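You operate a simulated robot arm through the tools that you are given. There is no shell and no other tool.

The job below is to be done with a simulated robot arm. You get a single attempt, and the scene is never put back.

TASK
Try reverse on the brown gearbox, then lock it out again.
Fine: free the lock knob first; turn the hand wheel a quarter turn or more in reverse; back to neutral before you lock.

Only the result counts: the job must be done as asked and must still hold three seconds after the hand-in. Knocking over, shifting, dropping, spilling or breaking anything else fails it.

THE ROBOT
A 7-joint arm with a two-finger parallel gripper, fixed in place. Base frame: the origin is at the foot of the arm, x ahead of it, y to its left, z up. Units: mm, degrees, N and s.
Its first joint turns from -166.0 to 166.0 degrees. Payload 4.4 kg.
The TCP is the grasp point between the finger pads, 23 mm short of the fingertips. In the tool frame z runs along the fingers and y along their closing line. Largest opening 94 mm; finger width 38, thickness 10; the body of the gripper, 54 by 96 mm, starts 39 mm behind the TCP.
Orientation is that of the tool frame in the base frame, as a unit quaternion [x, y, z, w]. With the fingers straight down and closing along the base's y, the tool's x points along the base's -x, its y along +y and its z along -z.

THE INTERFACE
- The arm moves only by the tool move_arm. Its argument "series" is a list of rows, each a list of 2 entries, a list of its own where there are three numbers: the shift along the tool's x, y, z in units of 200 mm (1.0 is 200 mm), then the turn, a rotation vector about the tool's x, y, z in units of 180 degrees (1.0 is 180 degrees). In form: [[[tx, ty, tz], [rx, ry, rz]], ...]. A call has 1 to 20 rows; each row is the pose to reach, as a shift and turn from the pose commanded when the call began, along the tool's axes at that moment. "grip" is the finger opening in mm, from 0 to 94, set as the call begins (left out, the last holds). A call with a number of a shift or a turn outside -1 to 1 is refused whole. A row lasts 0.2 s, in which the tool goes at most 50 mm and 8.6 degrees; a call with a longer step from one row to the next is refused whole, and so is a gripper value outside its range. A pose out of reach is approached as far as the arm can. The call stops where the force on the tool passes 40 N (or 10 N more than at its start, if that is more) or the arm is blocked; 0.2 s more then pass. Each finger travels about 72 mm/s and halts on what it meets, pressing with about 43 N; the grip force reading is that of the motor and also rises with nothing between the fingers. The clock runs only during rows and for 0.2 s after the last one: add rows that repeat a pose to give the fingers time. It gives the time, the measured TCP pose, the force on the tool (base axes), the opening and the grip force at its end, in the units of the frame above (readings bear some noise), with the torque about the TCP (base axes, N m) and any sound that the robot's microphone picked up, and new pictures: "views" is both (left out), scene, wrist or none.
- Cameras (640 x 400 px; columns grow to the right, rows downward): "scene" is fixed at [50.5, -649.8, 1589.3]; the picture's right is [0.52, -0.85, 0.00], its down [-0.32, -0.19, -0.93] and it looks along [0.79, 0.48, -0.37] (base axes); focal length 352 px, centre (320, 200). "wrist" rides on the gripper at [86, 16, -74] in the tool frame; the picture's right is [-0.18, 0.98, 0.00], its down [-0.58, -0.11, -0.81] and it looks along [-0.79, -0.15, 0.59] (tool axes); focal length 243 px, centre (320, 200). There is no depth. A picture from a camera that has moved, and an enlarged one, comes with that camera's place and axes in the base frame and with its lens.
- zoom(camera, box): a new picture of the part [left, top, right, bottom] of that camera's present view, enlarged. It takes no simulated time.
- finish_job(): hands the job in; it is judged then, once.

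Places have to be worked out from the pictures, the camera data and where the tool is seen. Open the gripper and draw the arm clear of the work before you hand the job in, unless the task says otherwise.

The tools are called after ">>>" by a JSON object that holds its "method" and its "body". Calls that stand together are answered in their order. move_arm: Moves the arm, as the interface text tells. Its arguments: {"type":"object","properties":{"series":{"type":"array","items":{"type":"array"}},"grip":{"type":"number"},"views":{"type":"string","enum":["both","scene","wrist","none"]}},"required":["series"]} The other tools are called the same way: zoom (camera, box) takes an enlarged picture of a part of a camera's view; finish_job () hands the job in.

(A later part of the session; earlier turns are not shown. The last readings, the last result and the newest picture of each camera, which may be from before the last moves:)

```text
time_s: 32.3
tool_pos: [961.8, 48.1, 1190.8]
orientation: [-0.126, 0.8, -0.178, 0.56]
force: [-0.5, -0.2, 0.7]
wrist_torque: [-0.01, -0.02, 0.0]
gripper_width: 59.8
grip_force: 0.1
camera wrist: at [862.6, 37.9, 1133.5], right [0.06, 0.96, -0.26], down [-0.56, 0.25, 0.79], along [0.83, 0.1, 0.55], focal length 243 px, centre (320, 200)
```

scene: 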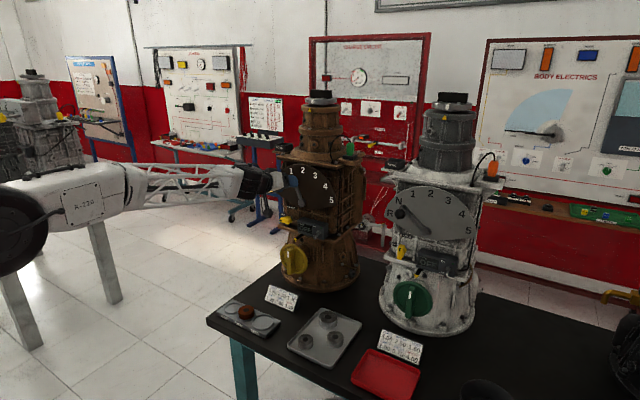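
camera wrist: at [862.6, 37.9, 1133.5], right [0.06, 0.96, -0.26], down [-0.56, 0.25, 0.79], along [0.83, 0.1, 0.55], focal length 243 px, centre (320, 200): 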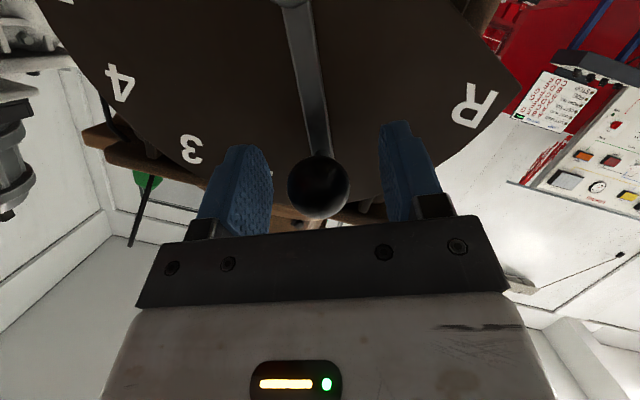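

The ball sits between the fingers close to the TCP. I close to 36 mm to cage it.

>>> {"method": "move_arm", "body": {"series": [[[0, 0, 0], [0, 0, 0]], [[0, 0, 0], [0, 0, 0]]], "grip": 36, "views": "wrist"}}

```text
time_s: 32.9
tool_pos: [960.1, 48.1, 1190.7]
orientation: [-0.126, 0.799, -0.177, 0.56]
force: [-0.1, 0.5, -0.3]
wrist_torque: [-0.01, -0.03, 0.0]
gripper_width: 36.0
grip_force: 0.0
camera wrist: at [862.4, 38.0, 1133.5], right [0.06, 0.96, -0.26], down [-0.56, 0.25, 0.79], along [0.83, 0.1, 0.55], focal length 243 px, centre (320, 200)
```

wrist: 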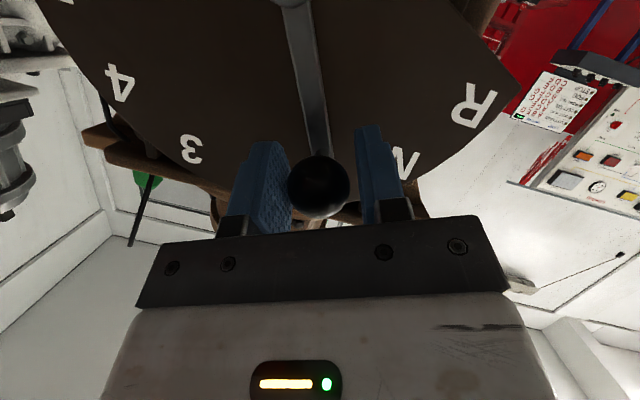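

No contact yet at 36 mm; I close a bit more to 33 mm to reduce the slack.

>>> {"method": "move_arm", "body": {"series": [[[0, 0, 0], [0, 0, 0]], [[0, 0, 0], [0, 0, 0]]], "grip": 33, "views": "none"}}

```text
time_s: 33.5
tool_pos: [962.3, 47.3, 1191.8]
orientation: [-0.127, 0.799, -0.177, 0.56]
force: [1.1, -1.8, 1.5]
wrist_torque: [0.05, -0.01, -0.03]
gripper_width: 34.0
grip_force: 1.1
```

The ball is lightly caged at 34 mm. I swing the lever along its arc (pivot ≈ (11, 1116)) by 25° toward N.

>>> {"method": "move_arm", "body": {"series": [[[0.0015, 0.0366, 0.0005], [0.0095, 0, -0.0261]], [[0.006, 0.073, 0.0022], [0.019, 0, -0.0522]], [[0.0134, 0.1087, 0.0049], [0.0285, 0, -0.0783]], [[0.0238, 0.1437, 0.0087], [0.038, 0, -0.1044]], [[0.037, 0.1775, 0.0135], [0.0475, 0, -0.1306]]]}}

```text
time_s: 34.7
tool_pos: [962.3, 76.3, 1172.4]
orientation: [-0.246, 0.741, -0.346, 0.52]
force: [-0.2, 1.0, -2.3]
wrist_torque: [-0.04, 0.02, -0.02]
gripper_width: 33.5
grip_force: 0.5
camera wrist: at [863.0, 43.1, 1123.9], right [0.06, 0.76, -0.64], down [-0.56, 0.56, 0.61], along [0.83, 0.33, 0.46], focal length 243 px, centre (320, 200)
```

scene: 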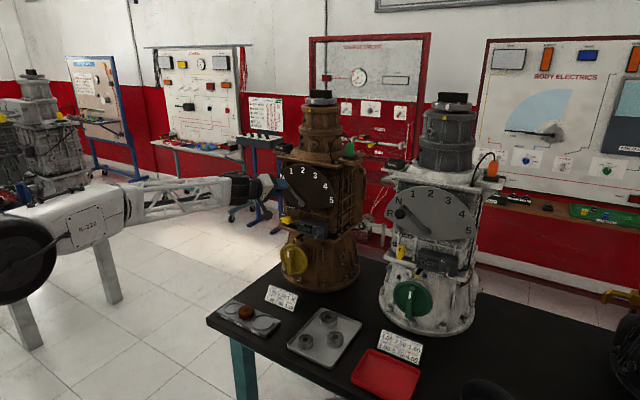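
wrist: 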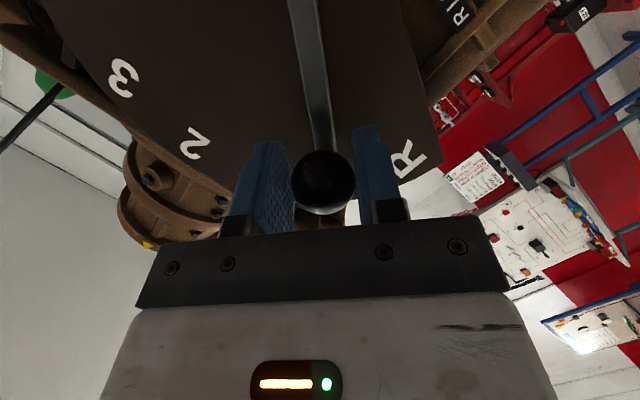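

At N with tiny forces; the lever follows. I swing another 25° to R using the same arc.

>>> {"method": "move_arm", "body": {"series": [[[0.0015, 0.0366, 0.0005], [0.0095, 0, -0.0261]], [[0.006, 0.073, 0.0022], [0.019, 0, -0.0522]], [[0.0134, 0.1087, 0.0049], [0.0285, 0, -0.0783]], [[0.0238, 0.1437, 0.0087], [0.038, 0, -0.1044]], [[0.037, 0.1775, 0.0135], [0.0475, 0, -0.1306]], [[0.037, 0.1775, 0.0135], [0.0475, 0, -0.1306]]]}}

```text
time_s: 36.1
tool_pos: [961.7, 91.3, 1140.4]
orientation: [-0.351, 0.649, -0.498, 0.456]
force: [-1.3, 1.5, -3.6]
wrist_torque: [-0.02, -0.03, 0.07]
gripper_width: 34.7
grip_force: 1.6
camera wrist: at [862.9, 42.2, 1109.9], right [0.06, 0.42, -0.91], down [-0.56, 0.76, 0.32], along [0.82, 0.49, 0.28], focal length 243 px, centre (320, 200)
```

scene: 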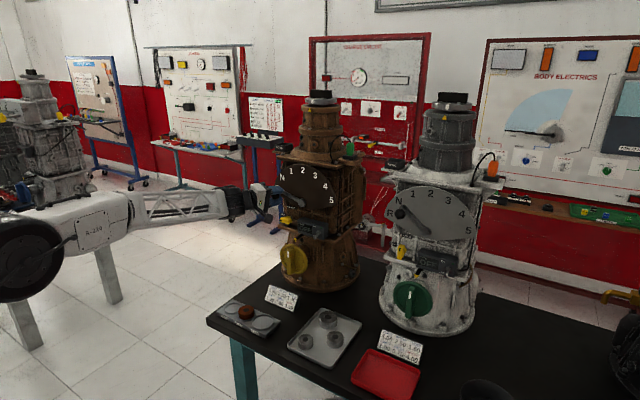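
wrist: 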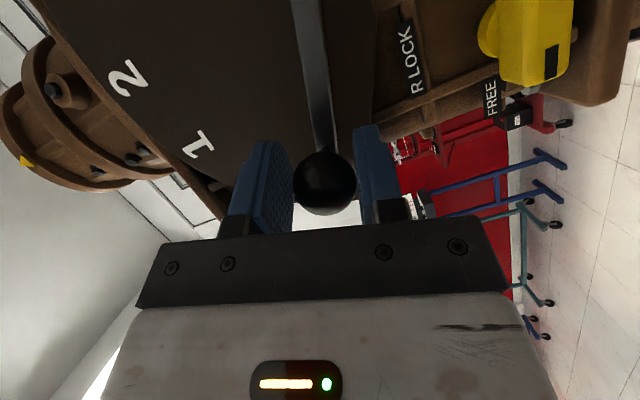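

The lever reached the R end with small forces. I open the fingers, back away and check where the lever points.

>>> {"method": "move_arm", "body": {"series": [[[0, 0, 0], [0, 0, 0]], [[0, 0, 0], [0, 0, 0]], [[0, 0, -0.1], [0, 0, 0]], [[0, 0, -0.2], [0, 0, 0]], [[0, 0, -0.3], [0, 0, 0]], [[0, 0, -0.45], [0, 0, 0]], [[0, 0, -0.6], [0, 0, 0]]], "grip": 60}}

>>> {"method": "zoom", "body": {"camera": "scene", "box": [265, 160, 345, 210]}}

>>> {"method": "zoom", "body": {"camera": "wrist", "box": [160, 0, 480, 200]}}

```text
time_s: 37.7
tool_pos: [847.9, 134.3, 1147.8]
orientation: [-0.351, 0.648, -0.498, 0.456]
force: [-0.6, 0.4, -1.0]
wrist_torque: [0.02, 0.0, -0.05]
gripper_width: 60.1
grip_force: 0.0
camera wrist: at [750.2, 83.3, 1118.0], right [0.06, 0.42, -0.91], down [-0.56, 0.76, 0.32], along [0.83, 0.49, 0.28], focal length 243 px, centre (320, 200)
```

scene: 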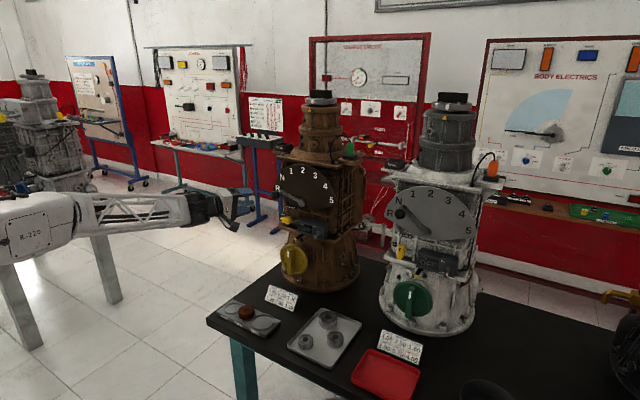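
wrist: 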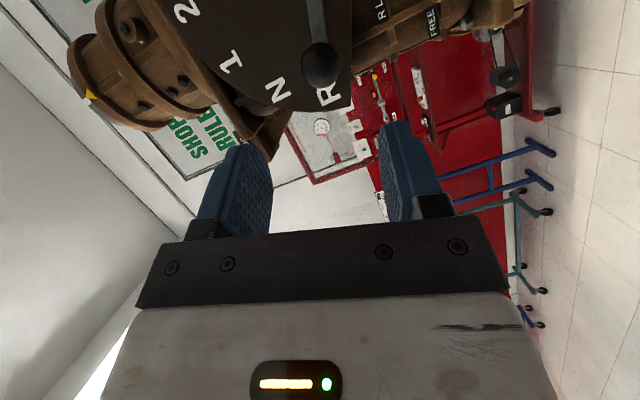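

```text
8.00 times, centred on (305, 185) of scene
camera zoom: at [50.5, -649.8, 1589.3], right [0.52, -0.85, 0.0], down [-0.32, -0.19, -0.93], along [0.79, 0.48, -0.37], focal length 2813 px, centre (440, 320)
```

zoom: 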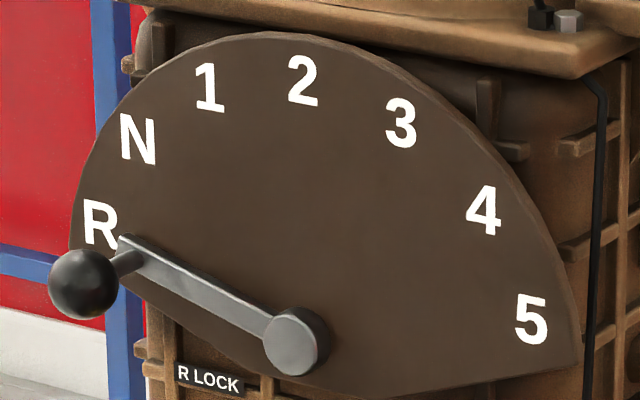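

```text
2.00 times, centred on (320, 100) of wrist
camera zoom: at [750.2, 83.3, 1118.0], right [0.06, 0.42, -0.91], down [-0.56, 0.76, 0.32], along [0.83, 0.49, 0.28], focal length 485 px, centre (320, 400)
```

zoom: 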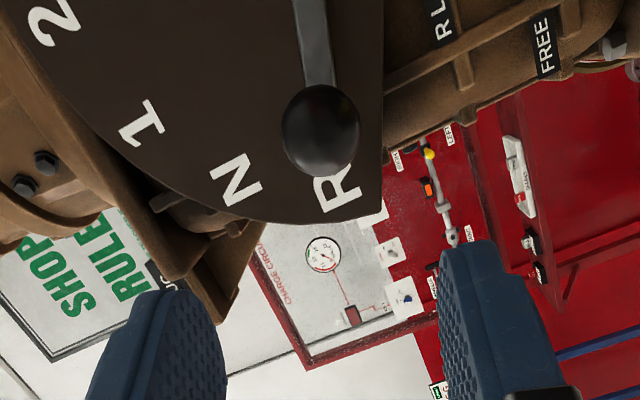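

The lever moved exactly 50° (ball now ≈(963, 95, 1141)), so it is at R. Now I go to the hand wheel: first roll back to camera-down while backing off to about (780, 40, 1060).

>>> {"method": "move_arm", "body": {"series": [[[0.065, 0.0304, -0.0126], [-0.01425, 0, 0.03917]], [[0.13, 0.0607, -0.0251], [-0.0285, 0, 0.07834]], [[0.195, 0.091, -0.0377], [-0.04275, 0, 0.1175]], [[0.26, 0.1214, -0.0502], [-0.057, 0, 0.1567]], [[0.325, 0.1518, -0.0628], [-0.07125, 0, 0.1959]], [[0.39, 0.1821, -0.0753], [-0.0855, 0, 0.235]], [[0.455, 0.2125, -0.0879], [-0.09975, 0, 0.2742]], [[0.52, 0.2428, -0.1004], [-0.114, 0, 0.3134]], [[0.585, 0.2732, -0.113], [-0.12825, 0, 0.3525]], [[0.65, 0.3035, -0.1255], [-0.1425, 0, 0.3917]], [[0.65, 0.3035, -0.1255], [-0.1425, 0, 0.3917]]], "grip": 46}}

```text
time_s: 40.1
tool_pos: [779.8, 37.9, 1064.6]
orientation: [-0.002, 0.819, 0.0, 0.574]
force: [0.5, -0.4, 0.0]
wrist_torque: [0.0, 0.02, 0.0]
gripper_width: 46.0
grip_force: 0.1
camera wrist: at [681.0, 52.8, 1007.9], right [0.06, 0.98, 0.17], down [-0.56, -0.11, 0.82], along [0.83, -0.14, 0.54], focal length 243 px, centre (320, 200)
```

scene: 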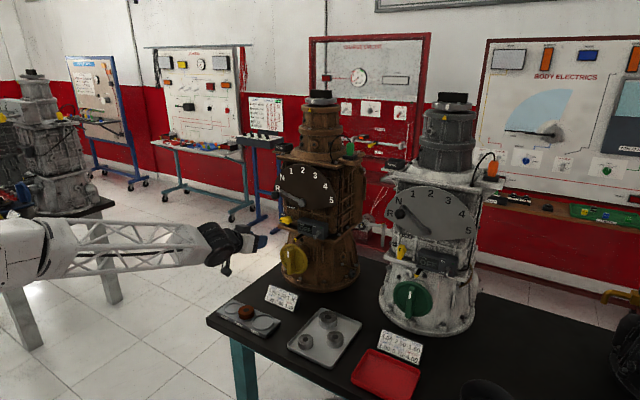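
wrist: 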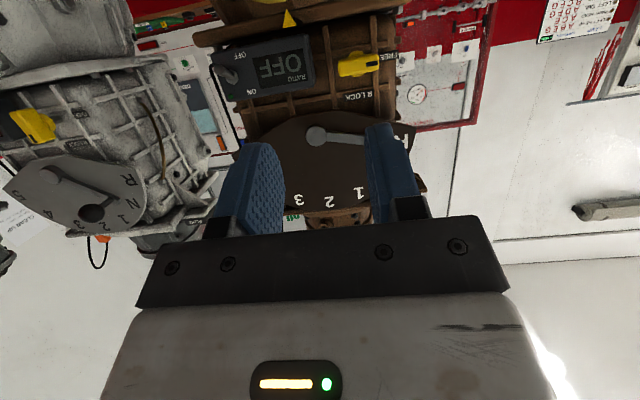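

Now I pitch to ~28° tilt and move to a pre-grasp in front of the wheel bar, about (820, 11, 969).

>>> {"method": "move_arm", "body": {"series": [[[0.0762, -0.027, 0.0703], [0, 0.0089, 0]], [[0.1524, -0.054, 0.1406], [0, 0.0178, 0]], [[0.2286, -0.081, 0.2109], [0, 0.0267, 0]], [[0.3048, -0.108, 0.2812], [0, 0.0356, 0]], [[0.381, -0.135, 0.3515], [0, 0.0444, 0]], [[0.381, -0.135, 0.3515], [0, 0.0444, 0]]]}}

```text
time_s: 41.5
tool_pos: [819.8, 11.7, 967.9]
orientation: [-0.002, 0.858, -0.001, 0.513]
force: [0.2, 0.4, 0.5]
wrist_torque: [0.01, 0.01, -0.01]
gripper_width: 45.7
grip_force: 0.1
camera wrist: at [715.0, 26.6, 926.2], right [0.09, 0.98, 0.16], down [-0.44, -0.11, 0.89], along [0.9, -0.15, 0.42], focal length 243 px, centre (320, 200)
```

scene: 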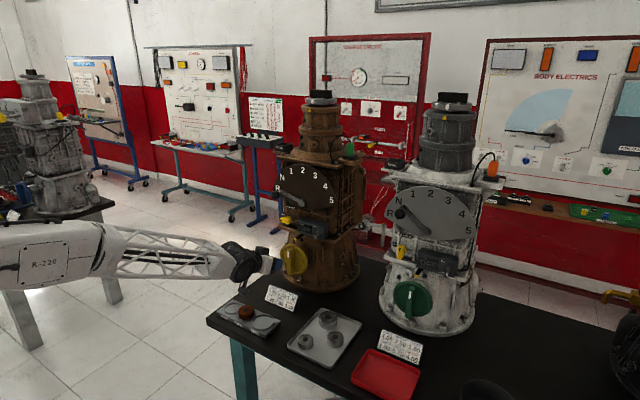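
wrist: 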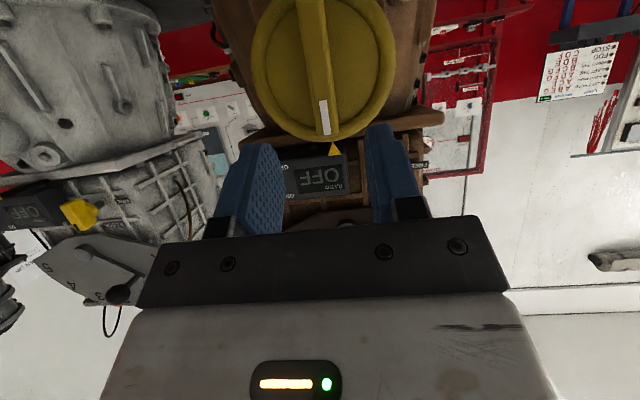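

Wheel axis now reads about (y 10.5, z 914), bar front x≈913. I advance 100 mm along the tool so the pads straddle the wheel's bar.

>>> {"method": "move_arm", "body": {"series": [[[0.0005, -0.0012, 0.1], [0, 0, 0]], [[0.001, -0.0024, 0.2], [0, 0, 0]], [[0.0015, -0.0036, 0.3], [0, 0, 0]], [[0.002, -0.0048, 0.4], [0, 0, 0]], [[0.0025, -0.006, 0.46], [0, 0, 0]], [[0.0025, -0.006, 0.501], [0, 0, 0]], [[0.0025, -0.006, 0.501], [0, 0, 0]]]}}

```text
time_s: 43.1
tool_pos: [907.8, 10.6, 921.7]
orientation: [0.0, 0.858, -0.004, 0.514]
force: [0.3, -0.6, 0.5]
wrist_torque: [0.0, 0.0, -0.03]
gripper_width: 46.2
grip_force: 0.0
camera wrist: at [803.3, 27.5, 880.5], right [0.09, 0.98, 0.15], down [-0.44, -0.1, 0.89], along [0.89, -0.15, 0.42], focal length 243 px, centre (320, 200)
```

scene: 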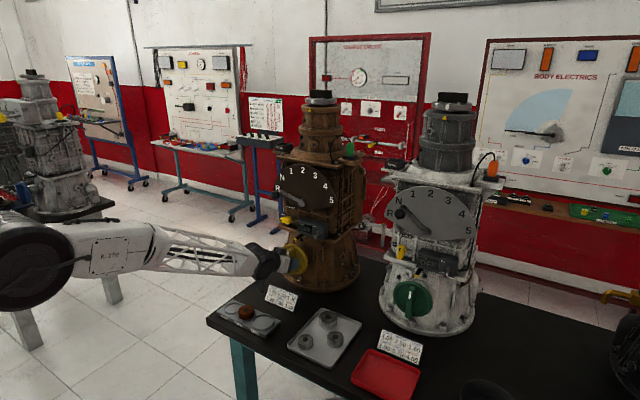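
wrist: 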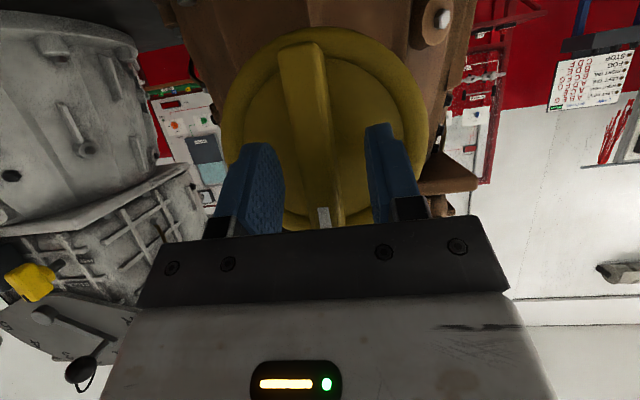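

The bar is centred between the pads without contact. I close to 20 mm to cage it (bar ≈16–17 mm).

>>> {"method": "move_arm", "body": {"series": [[[0, 0, 0], [0, 0, 0]], [[0, 0, 0], [0, 0, 0]], [[0, 0, 0], [0, 0, 0]]], "grip": 20, "views": "wrist"}}

```text
time_s: 43.9
tool_pos: [909.0, 12.2, 921.6]
orientation: [0.0, 0.858, -0.004, 0.514]
force: [0.0, -2.3, 1.0]
wrist_torque: [0.0, 0.0, 0.0]
gripper_width: 20.9
grip_force: 0.3
camera wrist: at [803.2, 27.4, 880.5], right [0.09, 0.98, 0.15], down [-0.44, -0.1, 0.89], along [0.9, -0.15, 0.42], focal length 243 px, centre (320, 200)
```

wrist: 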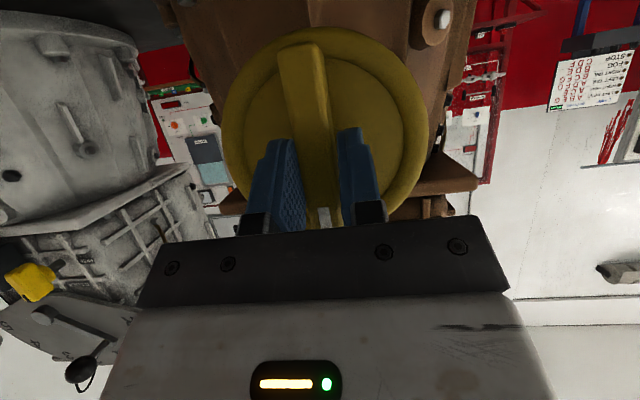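

Slight one-sided contact (−2.3 N in y), so I shift 1 mm toward −y and recheck.

>>> {"method": "move_arm", "body": {"series": [[[0, -0.005, 0], [0, 0, 0]], [[0, -0.005, 0], [0, 0, 0]], [[0, -0.005, 0], [0, 0, 0]]], "grip": 20, "views": "none"}}

```text
time_s: 44.7
tool_pos: [907.1, 8.9, 919.7]
orientation: [0.003, 0.864, -0.01, 0.504]
force: [-0.2, 3.2, 1.7]
wrist_torque: [0.01, -0.03, 0.1]
gripper_width: 21.4
grip_force: 2.1
```

The bar is evidently ≈21 mm wide; I open to 24 mm for a loose cage.

>>> {"method": "move_arm", "body": {"series": [[[0, 0, 0], [0, 0, 0]], [[0, 0, 0], [0, 0, 0]]], "grip": 24, "views": "none"}}

```text
time_s: 45.3
tool_pos: [906.7, 6.7, 919.0]
orientation: [0.003, 0.863, -0.01, 0.505]
force: [-0.4, 0.3, -1.2]
wrist_torque: [0.0, 0.0, -0.01]
gripper_width: 24.1
grip_force: 0.1
```

The measured pose shifted slightly (pitch ~1°, y ≈7), so I check both views before turning.

>>> {"method": "move_arm", "body": {"series": [[[0, 0, 0], [0, 0, 0]]], "views": "both"}}

```text
time_s: 45.7
tool_pos: [907.1, 8.1, 918.9]
orientation: [0.003, 0.863, -0.01, 0.505]
force: [0.2, -0.4, 0.4]
wrist_torque: [0.0, 0.01, 0.02]
gripper_width: 23.9
grip_force: 0.2
camera wrist: at [800.7, 25.7, 879.2], right [0.11, 0.98, 0.15], down [-0.42, -0.09, 0.9], along [0.9, -0.16, 0.4], focal length 243 px, centre (320, 200)
```

scene: 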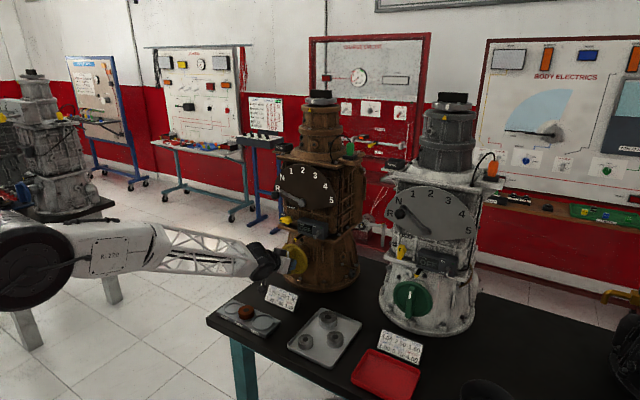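
wrist: 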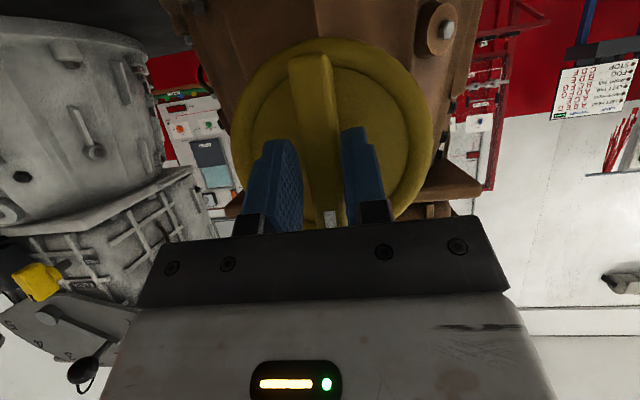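

All clear, the bar is loosely caged. I turn the wheel by −30° about base x (counter-clockwise seen from the front) around the estimated axis and watch forces.

>>> {"method": "move_arm", "body": {"series": [[[0.0001, 0.0026, 0], [0.0163, -0.0005, -0.0291]], [[0.0005, 0.0052, 0.0003], [0.0327, -0.001, -0.0581]], [[0.001, 0.0078, 0.0006], [0.049, -0.0015, -0.0872]], [[0.0019, 0.0102, 0.0011], [0.0653, -0.002, -0.1163]], [[0.0029, 0.0125, 0.0016], [0.0817, -0.0025, -0.1453]]], "views": "wrist"}}

```text
time_s: 46.9
tool_pos: [909.0, 12.0, 918.3]
orientation: [-0.131, 0.825, -0.225, 0.501]
force: [-0.2, 4.7, -3.6]
wrist_torque: [0.13, 0.04, 0.04]
gripper_width: 26.2
grip_force: 2.8
camera wrist: at [803.5, 5.2, 874.1], right [0.1, 0.93, -0.35], down [-0.45, 0.36, 0.82], along [0.89, 0.08, 0.45], focal length 243 px, centre (320, 200)
```

wrist: 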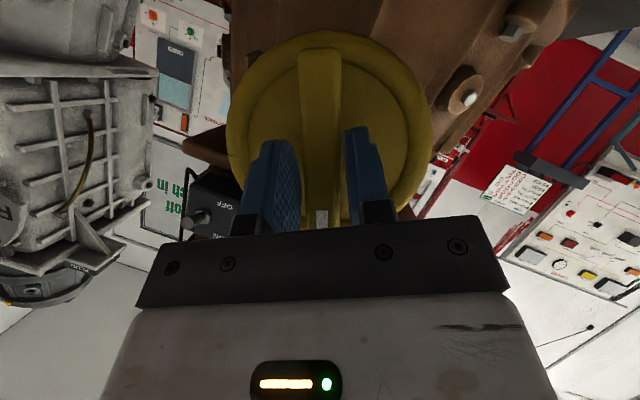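

The wheel follows with only ~6 N. I repeat for another 30°.

>>> {"method": "move_arm", "body": {"series": [[[0.0001, 0.0036, 0], [0.0163, -0.0005, -0.0291]], [[0.0005, 0.0072, 0.0003], [0.0327, -0.001, -0.0581]], [[0.001, 0.0103, 0.0006], [0.049, -0.0015, -0.0872]], [[0.0019, 0.0127, 0.0011], [0.0653, -0.002, -0.1163]], [[0.0029, 0.015, 0.0016], [0.0817, -0.0025, -0.1453]]], "views": "wrist"}}

```text
time_s: 48.1
tool_pos: [909.1, 15.9, 917.0]
orientation: [-0.25, 0.737, -0.435, 0.453]
force: [0.3, -1.0, 0.8]
wrist_torque: [0.01, -0.01, -0.06]
gripper_width: 24.1
grip_force: 0.2
camera wrist: at [804.4, -13.4, 879.4], right [0.11, 0.63, -0.77], down [-0.45, 0.72, 0.53], along [0.89, 0.28, 0.36], focal length 243 px, centre (320, 200)
```

wrist: 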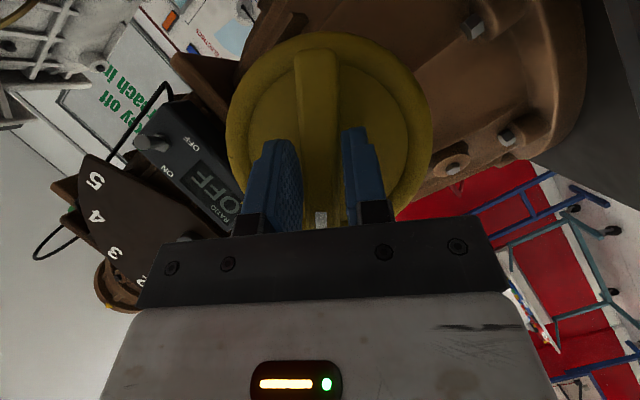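

Now about −60° with no force. Another 30°.

>>> {"method": "move_arm", "body": {"series": [[[0.0001, 0.0026, 0], [0.0163, -0.0005, -0.0291]], [[0.0005, 0.0052, 0.0003], [0.0327, -0.001, -0.0581]], [[0.001, 0.0078, 0.0006], [0.049, -0.0015, -0.0872]], [[0.0019, 0.0102, 0.0011], [0.0653, -0.002, -0.1163]], [[0.0029, 0.0125, 0.0016], [0.0817, -0.0025, -0.1453]]], "views": "wrist"}}

```text
time_s: 49.3
tool_pos: [908.8, 14.9, 914.7]
orientation: [0.352, -0.599, 0.615, -0.373]
force: [-12.7, -3.6, -1.7]
wrist_torque: [0.07, 0.17, -0.05]
gripper_width: 24.4
grip_force: 0.2
camera wrist: at [804.3, -26.3, 894.6], right [0.12, 0.16, -0.98], down [-0.44, 0.89, 0.09], along [0.89, 0.42, 0.18], focal length 243 px, centre (320, 200)
```

wrist: 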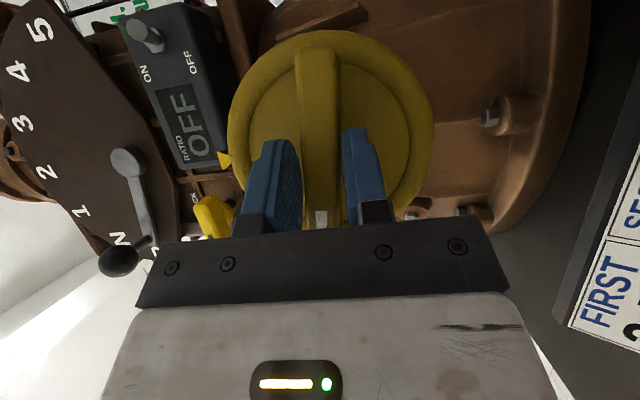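

About −90° now; −12.7 N in x suggests a fingertip brushing the dish, so I back off 1.5 mm in x while turning 24° more for margin.

>>> {"method": "move_arm", "body": {"series": [[[0.0037, 0, -0.0065], [0, 0, 0]], [[0.0038, 0.0026, -0.0065], [0.0163, -0.0005, -0.0291]], [[0.0042, 0.0052, -0.0062], [0.0327, -0.001, -0.0581]], [[0.0047, 0.0078, -0.0059], [0.049, -0.0015, -0.0872]], [[0.0056, 0.0102, -0.0054], [0.0653, -0.002, -0.1163]]]}}

```text
time_s: 50.5
tool_pos: [908.1, 15.3, 912.5]
orientation: [0.417, -0.458, 0.729, -0.292]
force: [-0.4, 0.5, 0.7]
wrist_torque: [-0.05, 0.03, -0.01]
gripper_width: 24.1
grip_force: 0.1
camera wrist: at [802.9, -30.6, 909.8], right [0.13, -0.25, -0.96], down [-0.43, 0.86, -0.29], along [0.89, 0.45, 0.0], focal length 243 px, centre (320, 200)
```

scene: 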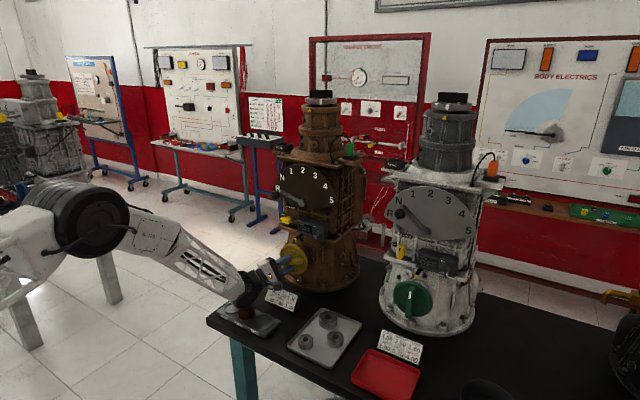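
wrist: 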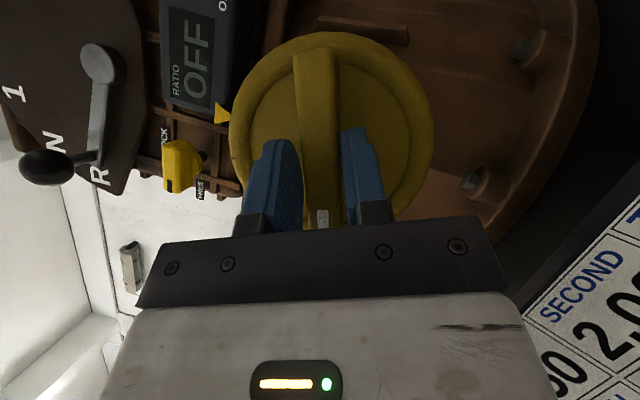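

The wheel has turned about 114°. The wrist looks low near the small tray, so I zoom in to check clearance before moving on.

>>> {"method": "zoom", "body": {"camera": "scene", "box": [190, 240, 350, 340]}}

```text
4.00 times, centred on (270, 290) of scene
camera zoom: at [50.5, -649.8, 1589.3], right [0.52, -0.85, 0.0], down [-0.32, -0.19, -0.93], along [0.79, 0.48, -0.37], focal length 1406 px, centre (520, -160)
```

zoom: 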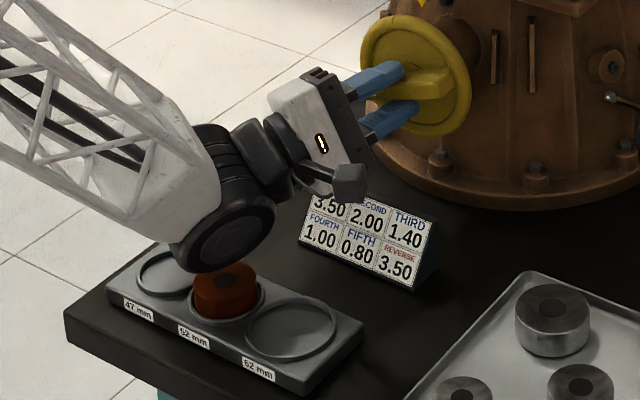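

The wrist joint is only about a centimetre above the orange puck, so I must go up before backing out. First I open to 45 mm (still inside the dish rim) and raise the tool ~10 mm along the finger closing line.

>>> {"method": "move_arm", "body": {"series": [[[0, 0, 0], [0, 0, 0]], [[0, 0, 0], [0, 0, 0]], [[0, -0.025, 0], [0, 0, 0]], [[0, -0.05, 0], [0, 0, 0]]], "grip": 45}}

>>> {"method": "zoom", "body": {"camera": "scene", "box": [190, 240, 350, 340]}}

```text
time_s: 51.5
tool_pos: [906.5, 19.6, 921.8]
orientation: [0.416, -0.459, 0.729, -0.292]
force: [-0.4, -0.1, -0.3]
wrist_torque: [-0.01, -0.03, 0.01]
gripper_width: 44.9
grip_force: 0.0
camera wrist: at [801.5, -27.1, 918.7], right [0.13, -0.25, -0.96], down [-0.43, 0.86, -0.29], along [0.89, 0.45, 0.0], focal length 243 px, centre (320, 200)
```

scene: 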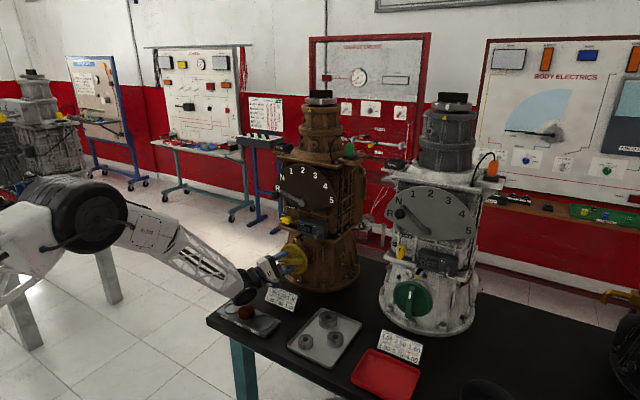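
wrist: 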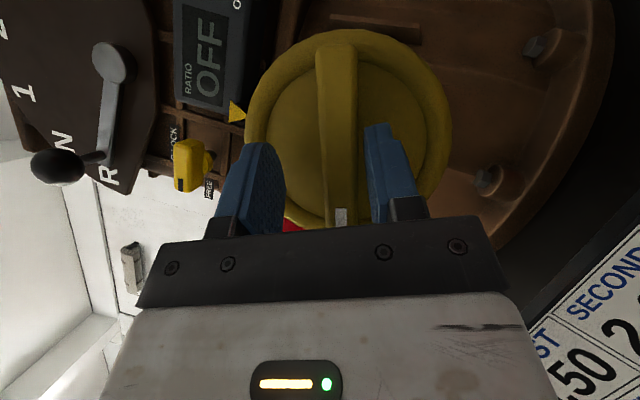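

```text
4.00 times, centred on (270, 290) of scene
camera zoom: at [50.5, -649.8, 1589.3], right [0.52, -0.85, 0.0], down [-0.32, -0.19, -0.93], along [0.79, 0.48, -0.37], focal length 1406 px, centre (520, -160)
```

zoom: 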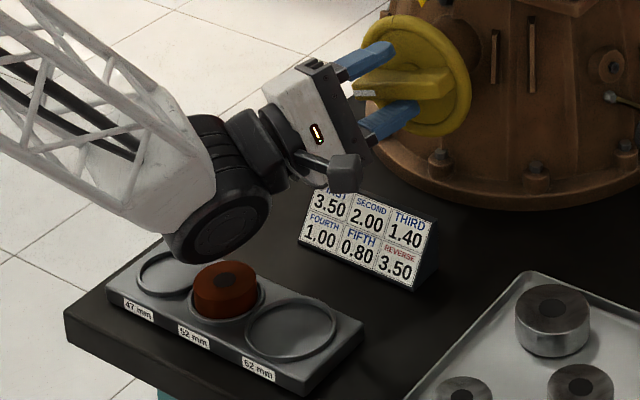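

Puck untouched and more clearance now. I back straight out in −x by 35 mm, then rise 80 mm.

>>> {"method": "move_arm", "body": {"series": [[[0.0281, -0.0026, -0.051], [0, 0, 0]], [[0.0563, -0.0051, -0.1021], [0, 0, 0]], [[0.0844, -0.0077, -0.1531], [0, 0, 0]], [[0.1185, -0.0988, -0.1298], [0, 0, 0]], [[0.1526, -0.1899, -0.1065], [0, 0, 0]], [[0.1867, -0.281, -0.0832], [0, 0, 0]], [[0.2208, -0.3721, -0.0599], [0, 0, 0]]]}}

>>> {"method": "zoom", "body": {"camera": "scene", "box": [190, 160, 350, 340]}}

```text
time_s: 53.1
tool_pos: [872.3, 18.8, 1002.8]
orientation: [0.416, -0.459, 0.729, -0.292]
force: [0.7, -0.6, -0.7]
wrist_torque: [-0.04, -0.01, 0.02]
gripper_width: 44.8
grip_force: 0.0
camera wrist: at [766.9, -25.8, 999.3], right [0.13, -0.25, -0.96], down [-0.43, 0.86, -0.29], along [0.89, 0.45, 0.0], focal length 243 px, centre (320, 200)
```

scene: 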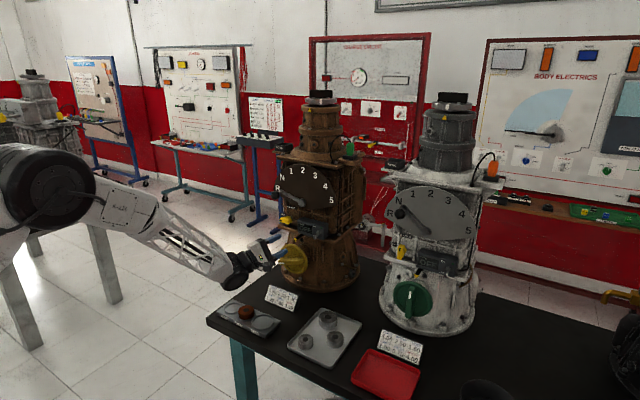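
wrist: 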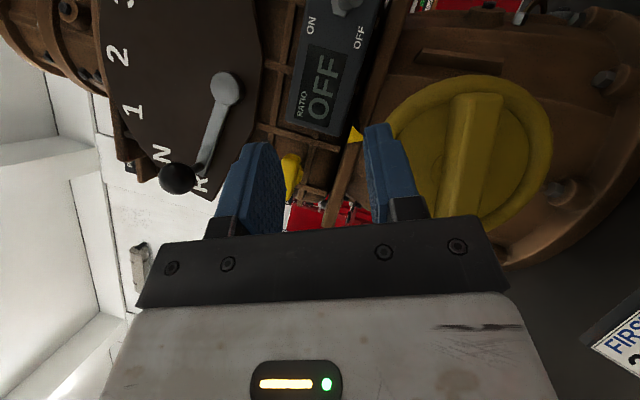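

```text
2.22 times, centred on (270, 250) of scene
camera zoom: at [50.5, -649.8, 1589.3], right [0.52, -0.85, 0.0], down [-0.32, -0.19, -0.93], along [0.79, 0.48, -0.37], focal length 781 px, centre (431, 89)
```

zoom: 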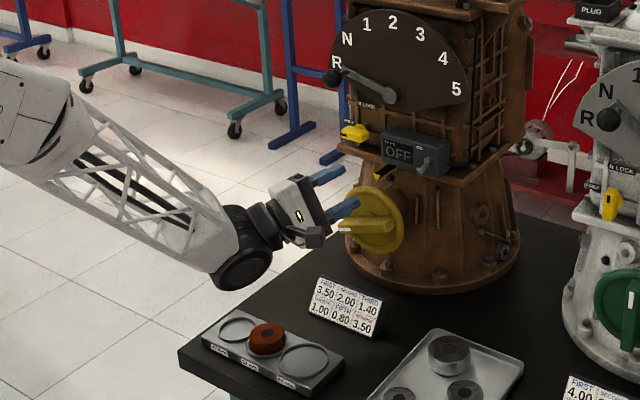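

The arm is clear. I zoom in to verify the wheel's turn and lever state.

>>> {"method": "zoom", "body": {"camera": "scene", "box": [270, 230, 330, 290]}}

>>> {"method": "zoom", "body": {"camera": "wrist", "box": [320, 40, 600, 260]}}

>>> {"method": "zoom", "body": {"camera": "scene", "box": [265, 160, 345, 230]}}

```text
6.67 times, centred on (300, 260) of scene
camera zoom: at [50.5, -649.8, 1589.3], right [0.52, -0.85, 0.0], down [-0.32, -0.19, -0.93], along [0.79, 0.48, -0.37], focal length 2344 px, centre (453, -200)
```

zoom: 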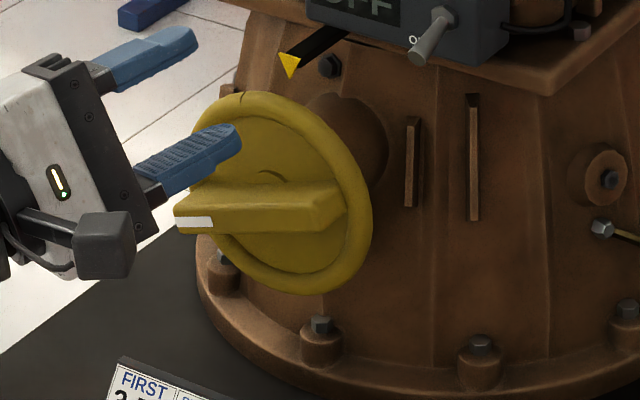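

```text
1.82 times, centred on (460, 150) of wrist
camera zoom: at [766.9, -25.8, 999.3], right [0.13, -0.25, -0.96], down [-0.43, 0.86, -0.29], along [0.89, 0.45, 0.0], focal length 441 px, centre (66, 291)
```

zoom: 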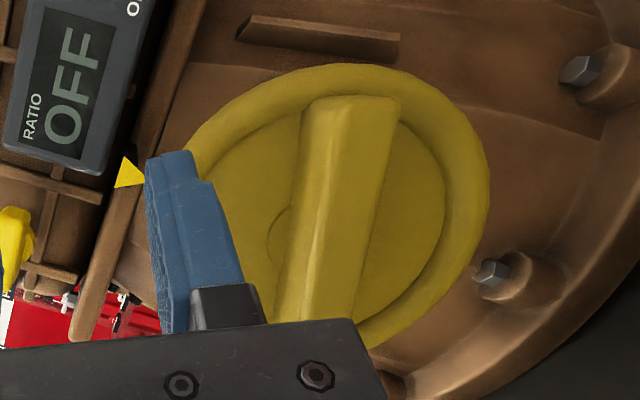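

```text
5.71 times, centred on (305, 195) of scene
camera zoom: at [50.5, -649.8, 1589.3], right [0.52, -0.85, 0.0], down [-0.32, -0.19, -0.93], along [0.79, 0.48, -0.37], focal length 2009 px, centre (406, 229)
```

zoom: 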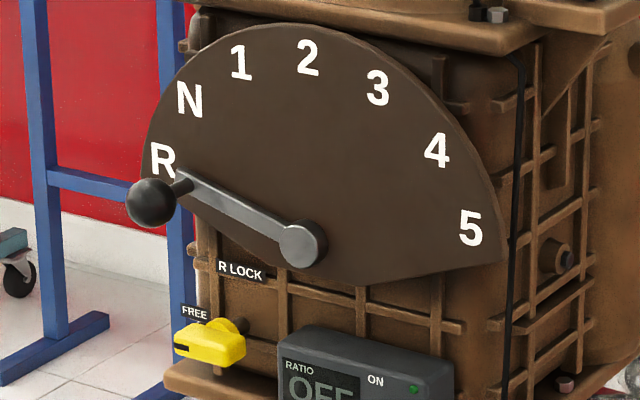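

The wheel has turned roughly 105° with the lever still at R. Now I go back to the pre-grasp in front of the ball at R, (848, 134, 1148), with the same orientation as before and fingers at 60 mm.

>>> {"method": "move_arm", "body": {"series": [[[-0.0199, -0.1129, -0.0227], [-0.0127, -0.0056, 0.024]], [[-0.0399, -0.2259, -0.0454], [-0.0255, -0.0112, 0.0481]], [[-0.0598, -0.3388, -0.0681], [-0.0382, -0.0168, 0.0721]], [[-0.0798, -0.4518, -0.0908], [-0.051, -0.0224, 0.0962]], [[-0.0997, -0.5647, -0.1134], [-0.0637, -0.028, 0.1202]], [[-0.1196, -0.6776, -0.1361], [-0.0764, -0.0336, 0.1442]], [[-0.1396, -0.7906, -0.1588], [-0.0892, -0.0392, 0.1683]], [[-0.1595, -0.9035, -0.1815], [-0.1019, -0.0448, 0.1923]], [[-0.1595, -0.9035, -0.1815], [-0.1019, -0.0448, 0.1923]]], "grip": 60}}

```text
time_s: 55.1
tool_pos: [847.5, 133.9, 1146.0]
orientation: [-0.352, 0.648, -0.498, 0.457]
force: [0.7, -0.2, 0.6]
wrist_torque: [-0.01, 0.02, 0.0]
gripper_width: 59.9
grip_force: 0.0
camera wrist: at [750.4, 82.5, 1116.4], right [0.06, 0.42, -0.91], down [-0.56, 0.76, 0.32], along [0.82, 0.49, 0.28], focal length 243 px, centre (320, 200)
```

scene: 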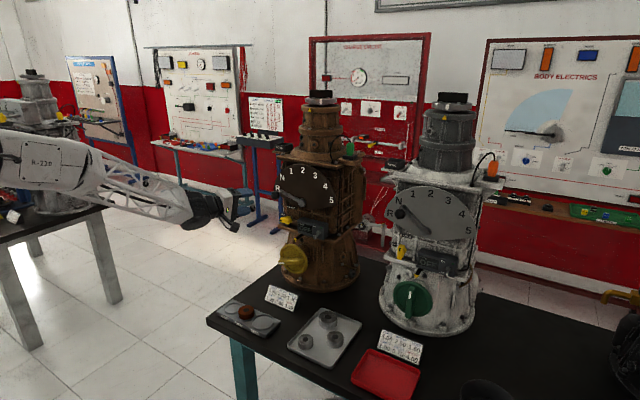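
wrist: 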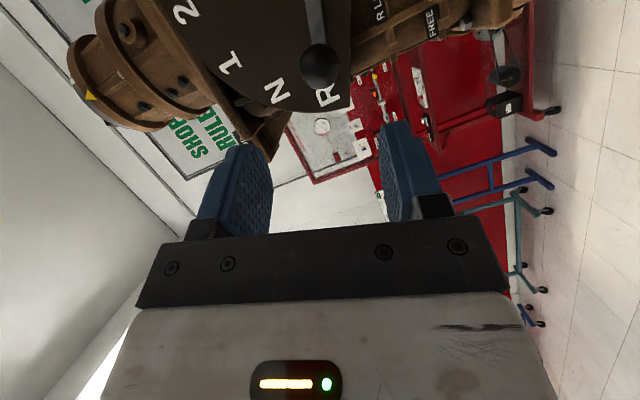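

Identical view to the earlier retreat pose, so I advance 120 mm along the tool to straddle the ball again.

>>> {"method": "move_arm", "body": {"series": [[[0, 0, 0.1], [0, 0, 0]], [[0, 0, 0.2], [0, 0, 0]], [[0, 0, 0.3], [0, 0, 0]], [[0, 0, 0.4], [0, 0, 0]], [[0, 0, 0.5], [0, 0, 0]], [[0, 0, 0.6], [0, 0, 0]], [[0, 0, 0.6], [0, 0, 0]]]}}

```text
time_s: 56.7
tool_pos: [961.3, 91.1, 1135.4]
orientation: [-0.351, 0.648, -0.498, 0.456]
force: [-0.1, 0.3, -0.6]
wrist_torque: [0.01, -0.02, -0.04]
gripper_width: 59.9
grip_force: 0.1
camera wrist: at [862.8, 40.7, 1104.9], right [0.06, 0.42, -0.91], down [-0.56, 0.76, 0.32], along [0.82, 0.49, 0.28], focal length 243 px, centre (320, 200)
```

scene: 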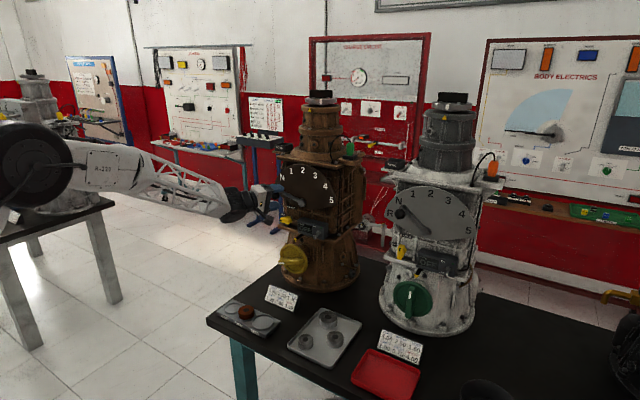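
wrist: 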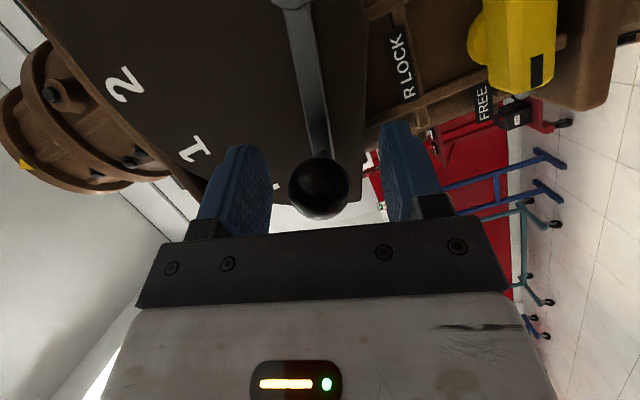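

The ball sits ~3 mm toward the −tangent side of centre, so I shift by that while closing to 33 mm to cage it.

>>> {"method": "move_arm", "body": {"series": [[[0, -0.008, 0], [0, 0, 0]], [[0, -0.016, 0], [0, 0, 0]], [[0, -0.016, 0], [0, 0, 0]], [[0, -0.016, 0], [0, 0, 0]]], "grip": 34, "views": "wrist"}}

```text
time_s: 57.7
tool_pos: [960.3, 92.2, 1139.1]
orientation: [-0.351, 0.648, -0.498, 0.457]
force: [0.3, -0.2, -2.3]
wrist_torque: [-0.03, 0.0, 0.0]
gripper_width: 35.2
grip_force: 1.3
camera wrist: at [862.3, 41.8, 1108.8], right [0.06, 0.42, -0.91], down [-0.56, 0.76, 0.32], along [0.82, 0.49, 0.28], focal length 243 px, centre (320, 200)
```

wrist: 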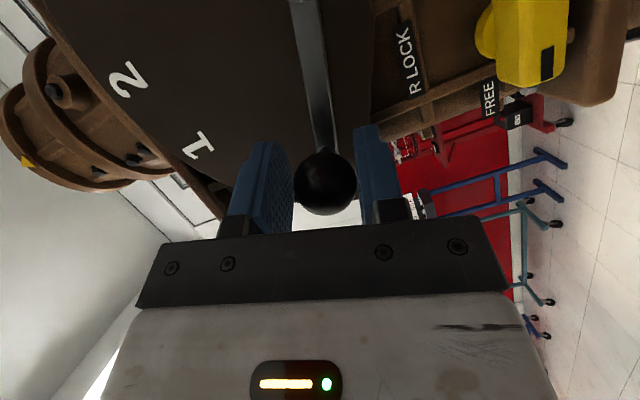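

The ball is snug in the cage. I swing the lever back 25° from R to N along the arc.

>>> {"method": "move_arm", "body": {"series": [[[0.0015, -0.0366, 0.0005], [-0.0095, 0, 0.0261]], [[0.006, -0.073, 0.0022], [-0.019, 0, 0.0522]], [[0.0134, -0.1087, 0.0049], [-0.0285, 0, 0.0783]], [[0.0238, -0.1437, 0.0087], [-0.038, 0, 0.1044]], [[0.037, -0.1775, 0.0135], [-0.0475, 0, 0.1306]], [[0.037, -0.1775, 0.0135], [-0.0475, 0, 0.1306]]]}}

```text
time_s: 59.1
tool_pos: [960.1, 75.8, 1172.1]
orientation: [-0.245, 0.742, -0.345, 0.521]
force: [-0.6, 0.9, -0.9]
wrist_torque: [-0.04, -0.02, -0.03]
gripper_width: 34.5
grip_force: 0.1
camera wrist: at [861.8, 42.3, 1123.7], right [0.06, 0.76, -0.64], down [-0.56, 0.56, 0.61], along [0.82, 0.33, 0.46], focal length 243 px, centre (320, 200)
```

scene: 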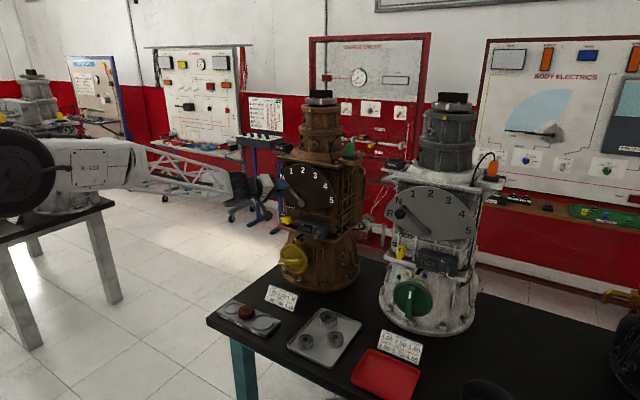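
wrist: 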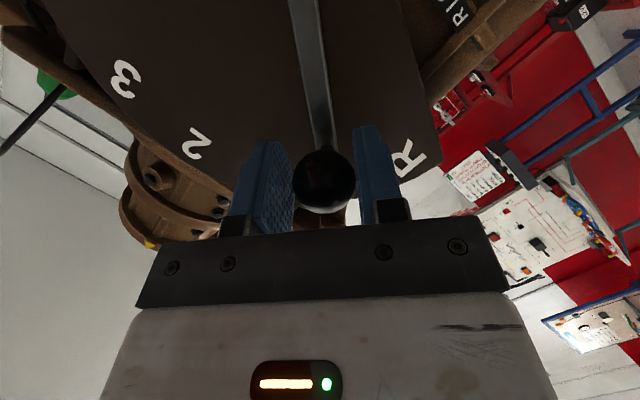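

Lever carried to about N (50°), forces near zero. I open the fingers, back out 110 mm and check the lever against the N label.

>>> {"method": "move_arm", "body": {"series": [[[0, 0, 0], [0, 0, 0]], [[0, 0, 0], [0, 0, 0]], [[0, 0, -0.1], [0, 0, 0]], [[0, 0, -0.2], [0, 0, 0]], [[0, 0, -0.3], [0, 0, 0]], [[0, 0, -0.45], [0, 0, 0]], [[0, 0, -0.6], [0, 0, 0]]], "grip": 60}}

>>> {"method": "zoom", "body": {"camera": "scene", "box": [265, 160, 345, 210]}}

>>> {"method": "zoom", "body": {"camera": "wrist", "box": [160, 0, 480, 200]}}

```text
time_s: 60.7
tool_pos: [848.5, 109.2, 1198.3]
orientation: [-0.246, 0.742, -0.345, 0.52]
force: [-0.9, -0.2, -1.0]
wrist_torque: [-0.01, -0.01, -0.05]
gripper_width: 60.2
grip_force: 0.1
camera wrist: at [750.3, 75.3, 1150.4], right [0.06, 0.76, -0.64], down [-0.56, 0.56, 0.61], along [0.82, 0.33, 0.46], focal length 243 px, centre (320, 200)
```

scene: 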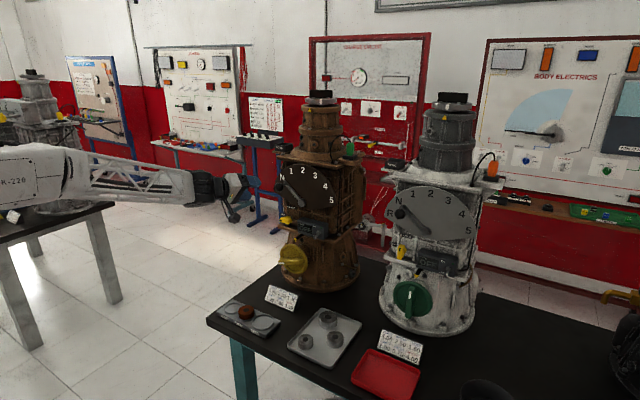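
wrist: 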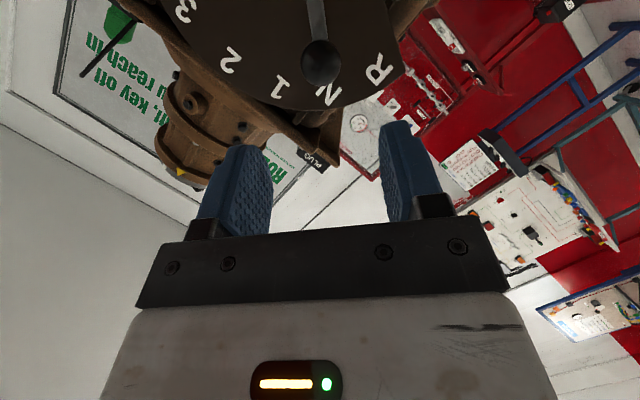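

```text
8.00 times, centred on (305, 185) of scene
camera zoom: at [50.5, -649.8, 1589.3], right [0.52, -0.85, 0.0], down [-0.32, -0.19, -0.93], along [0.79, 0.48, -0.37], focal length 2813 px, centre (440, 320)
```

zoom: 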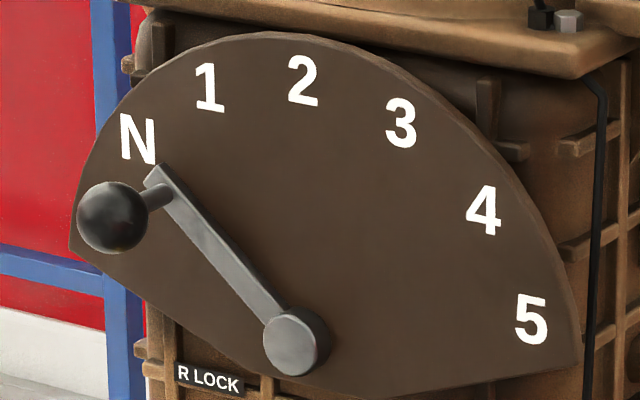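

```text
2.00 times, centred on (320, 100) of wrist
camera zoom: at [750.3, 75.3, 1150.4], right [0.06, 0.76, -0.64], down [-0.56, 0.56, 0.61], along [0.82, 0.33, 0.46], focal length 485 px, centre (320, 400)
```

zoom: 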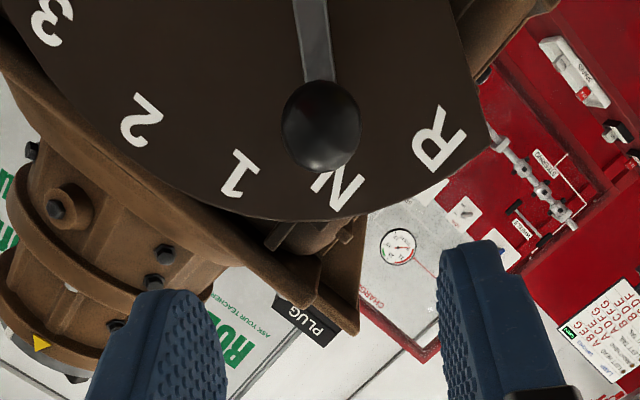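

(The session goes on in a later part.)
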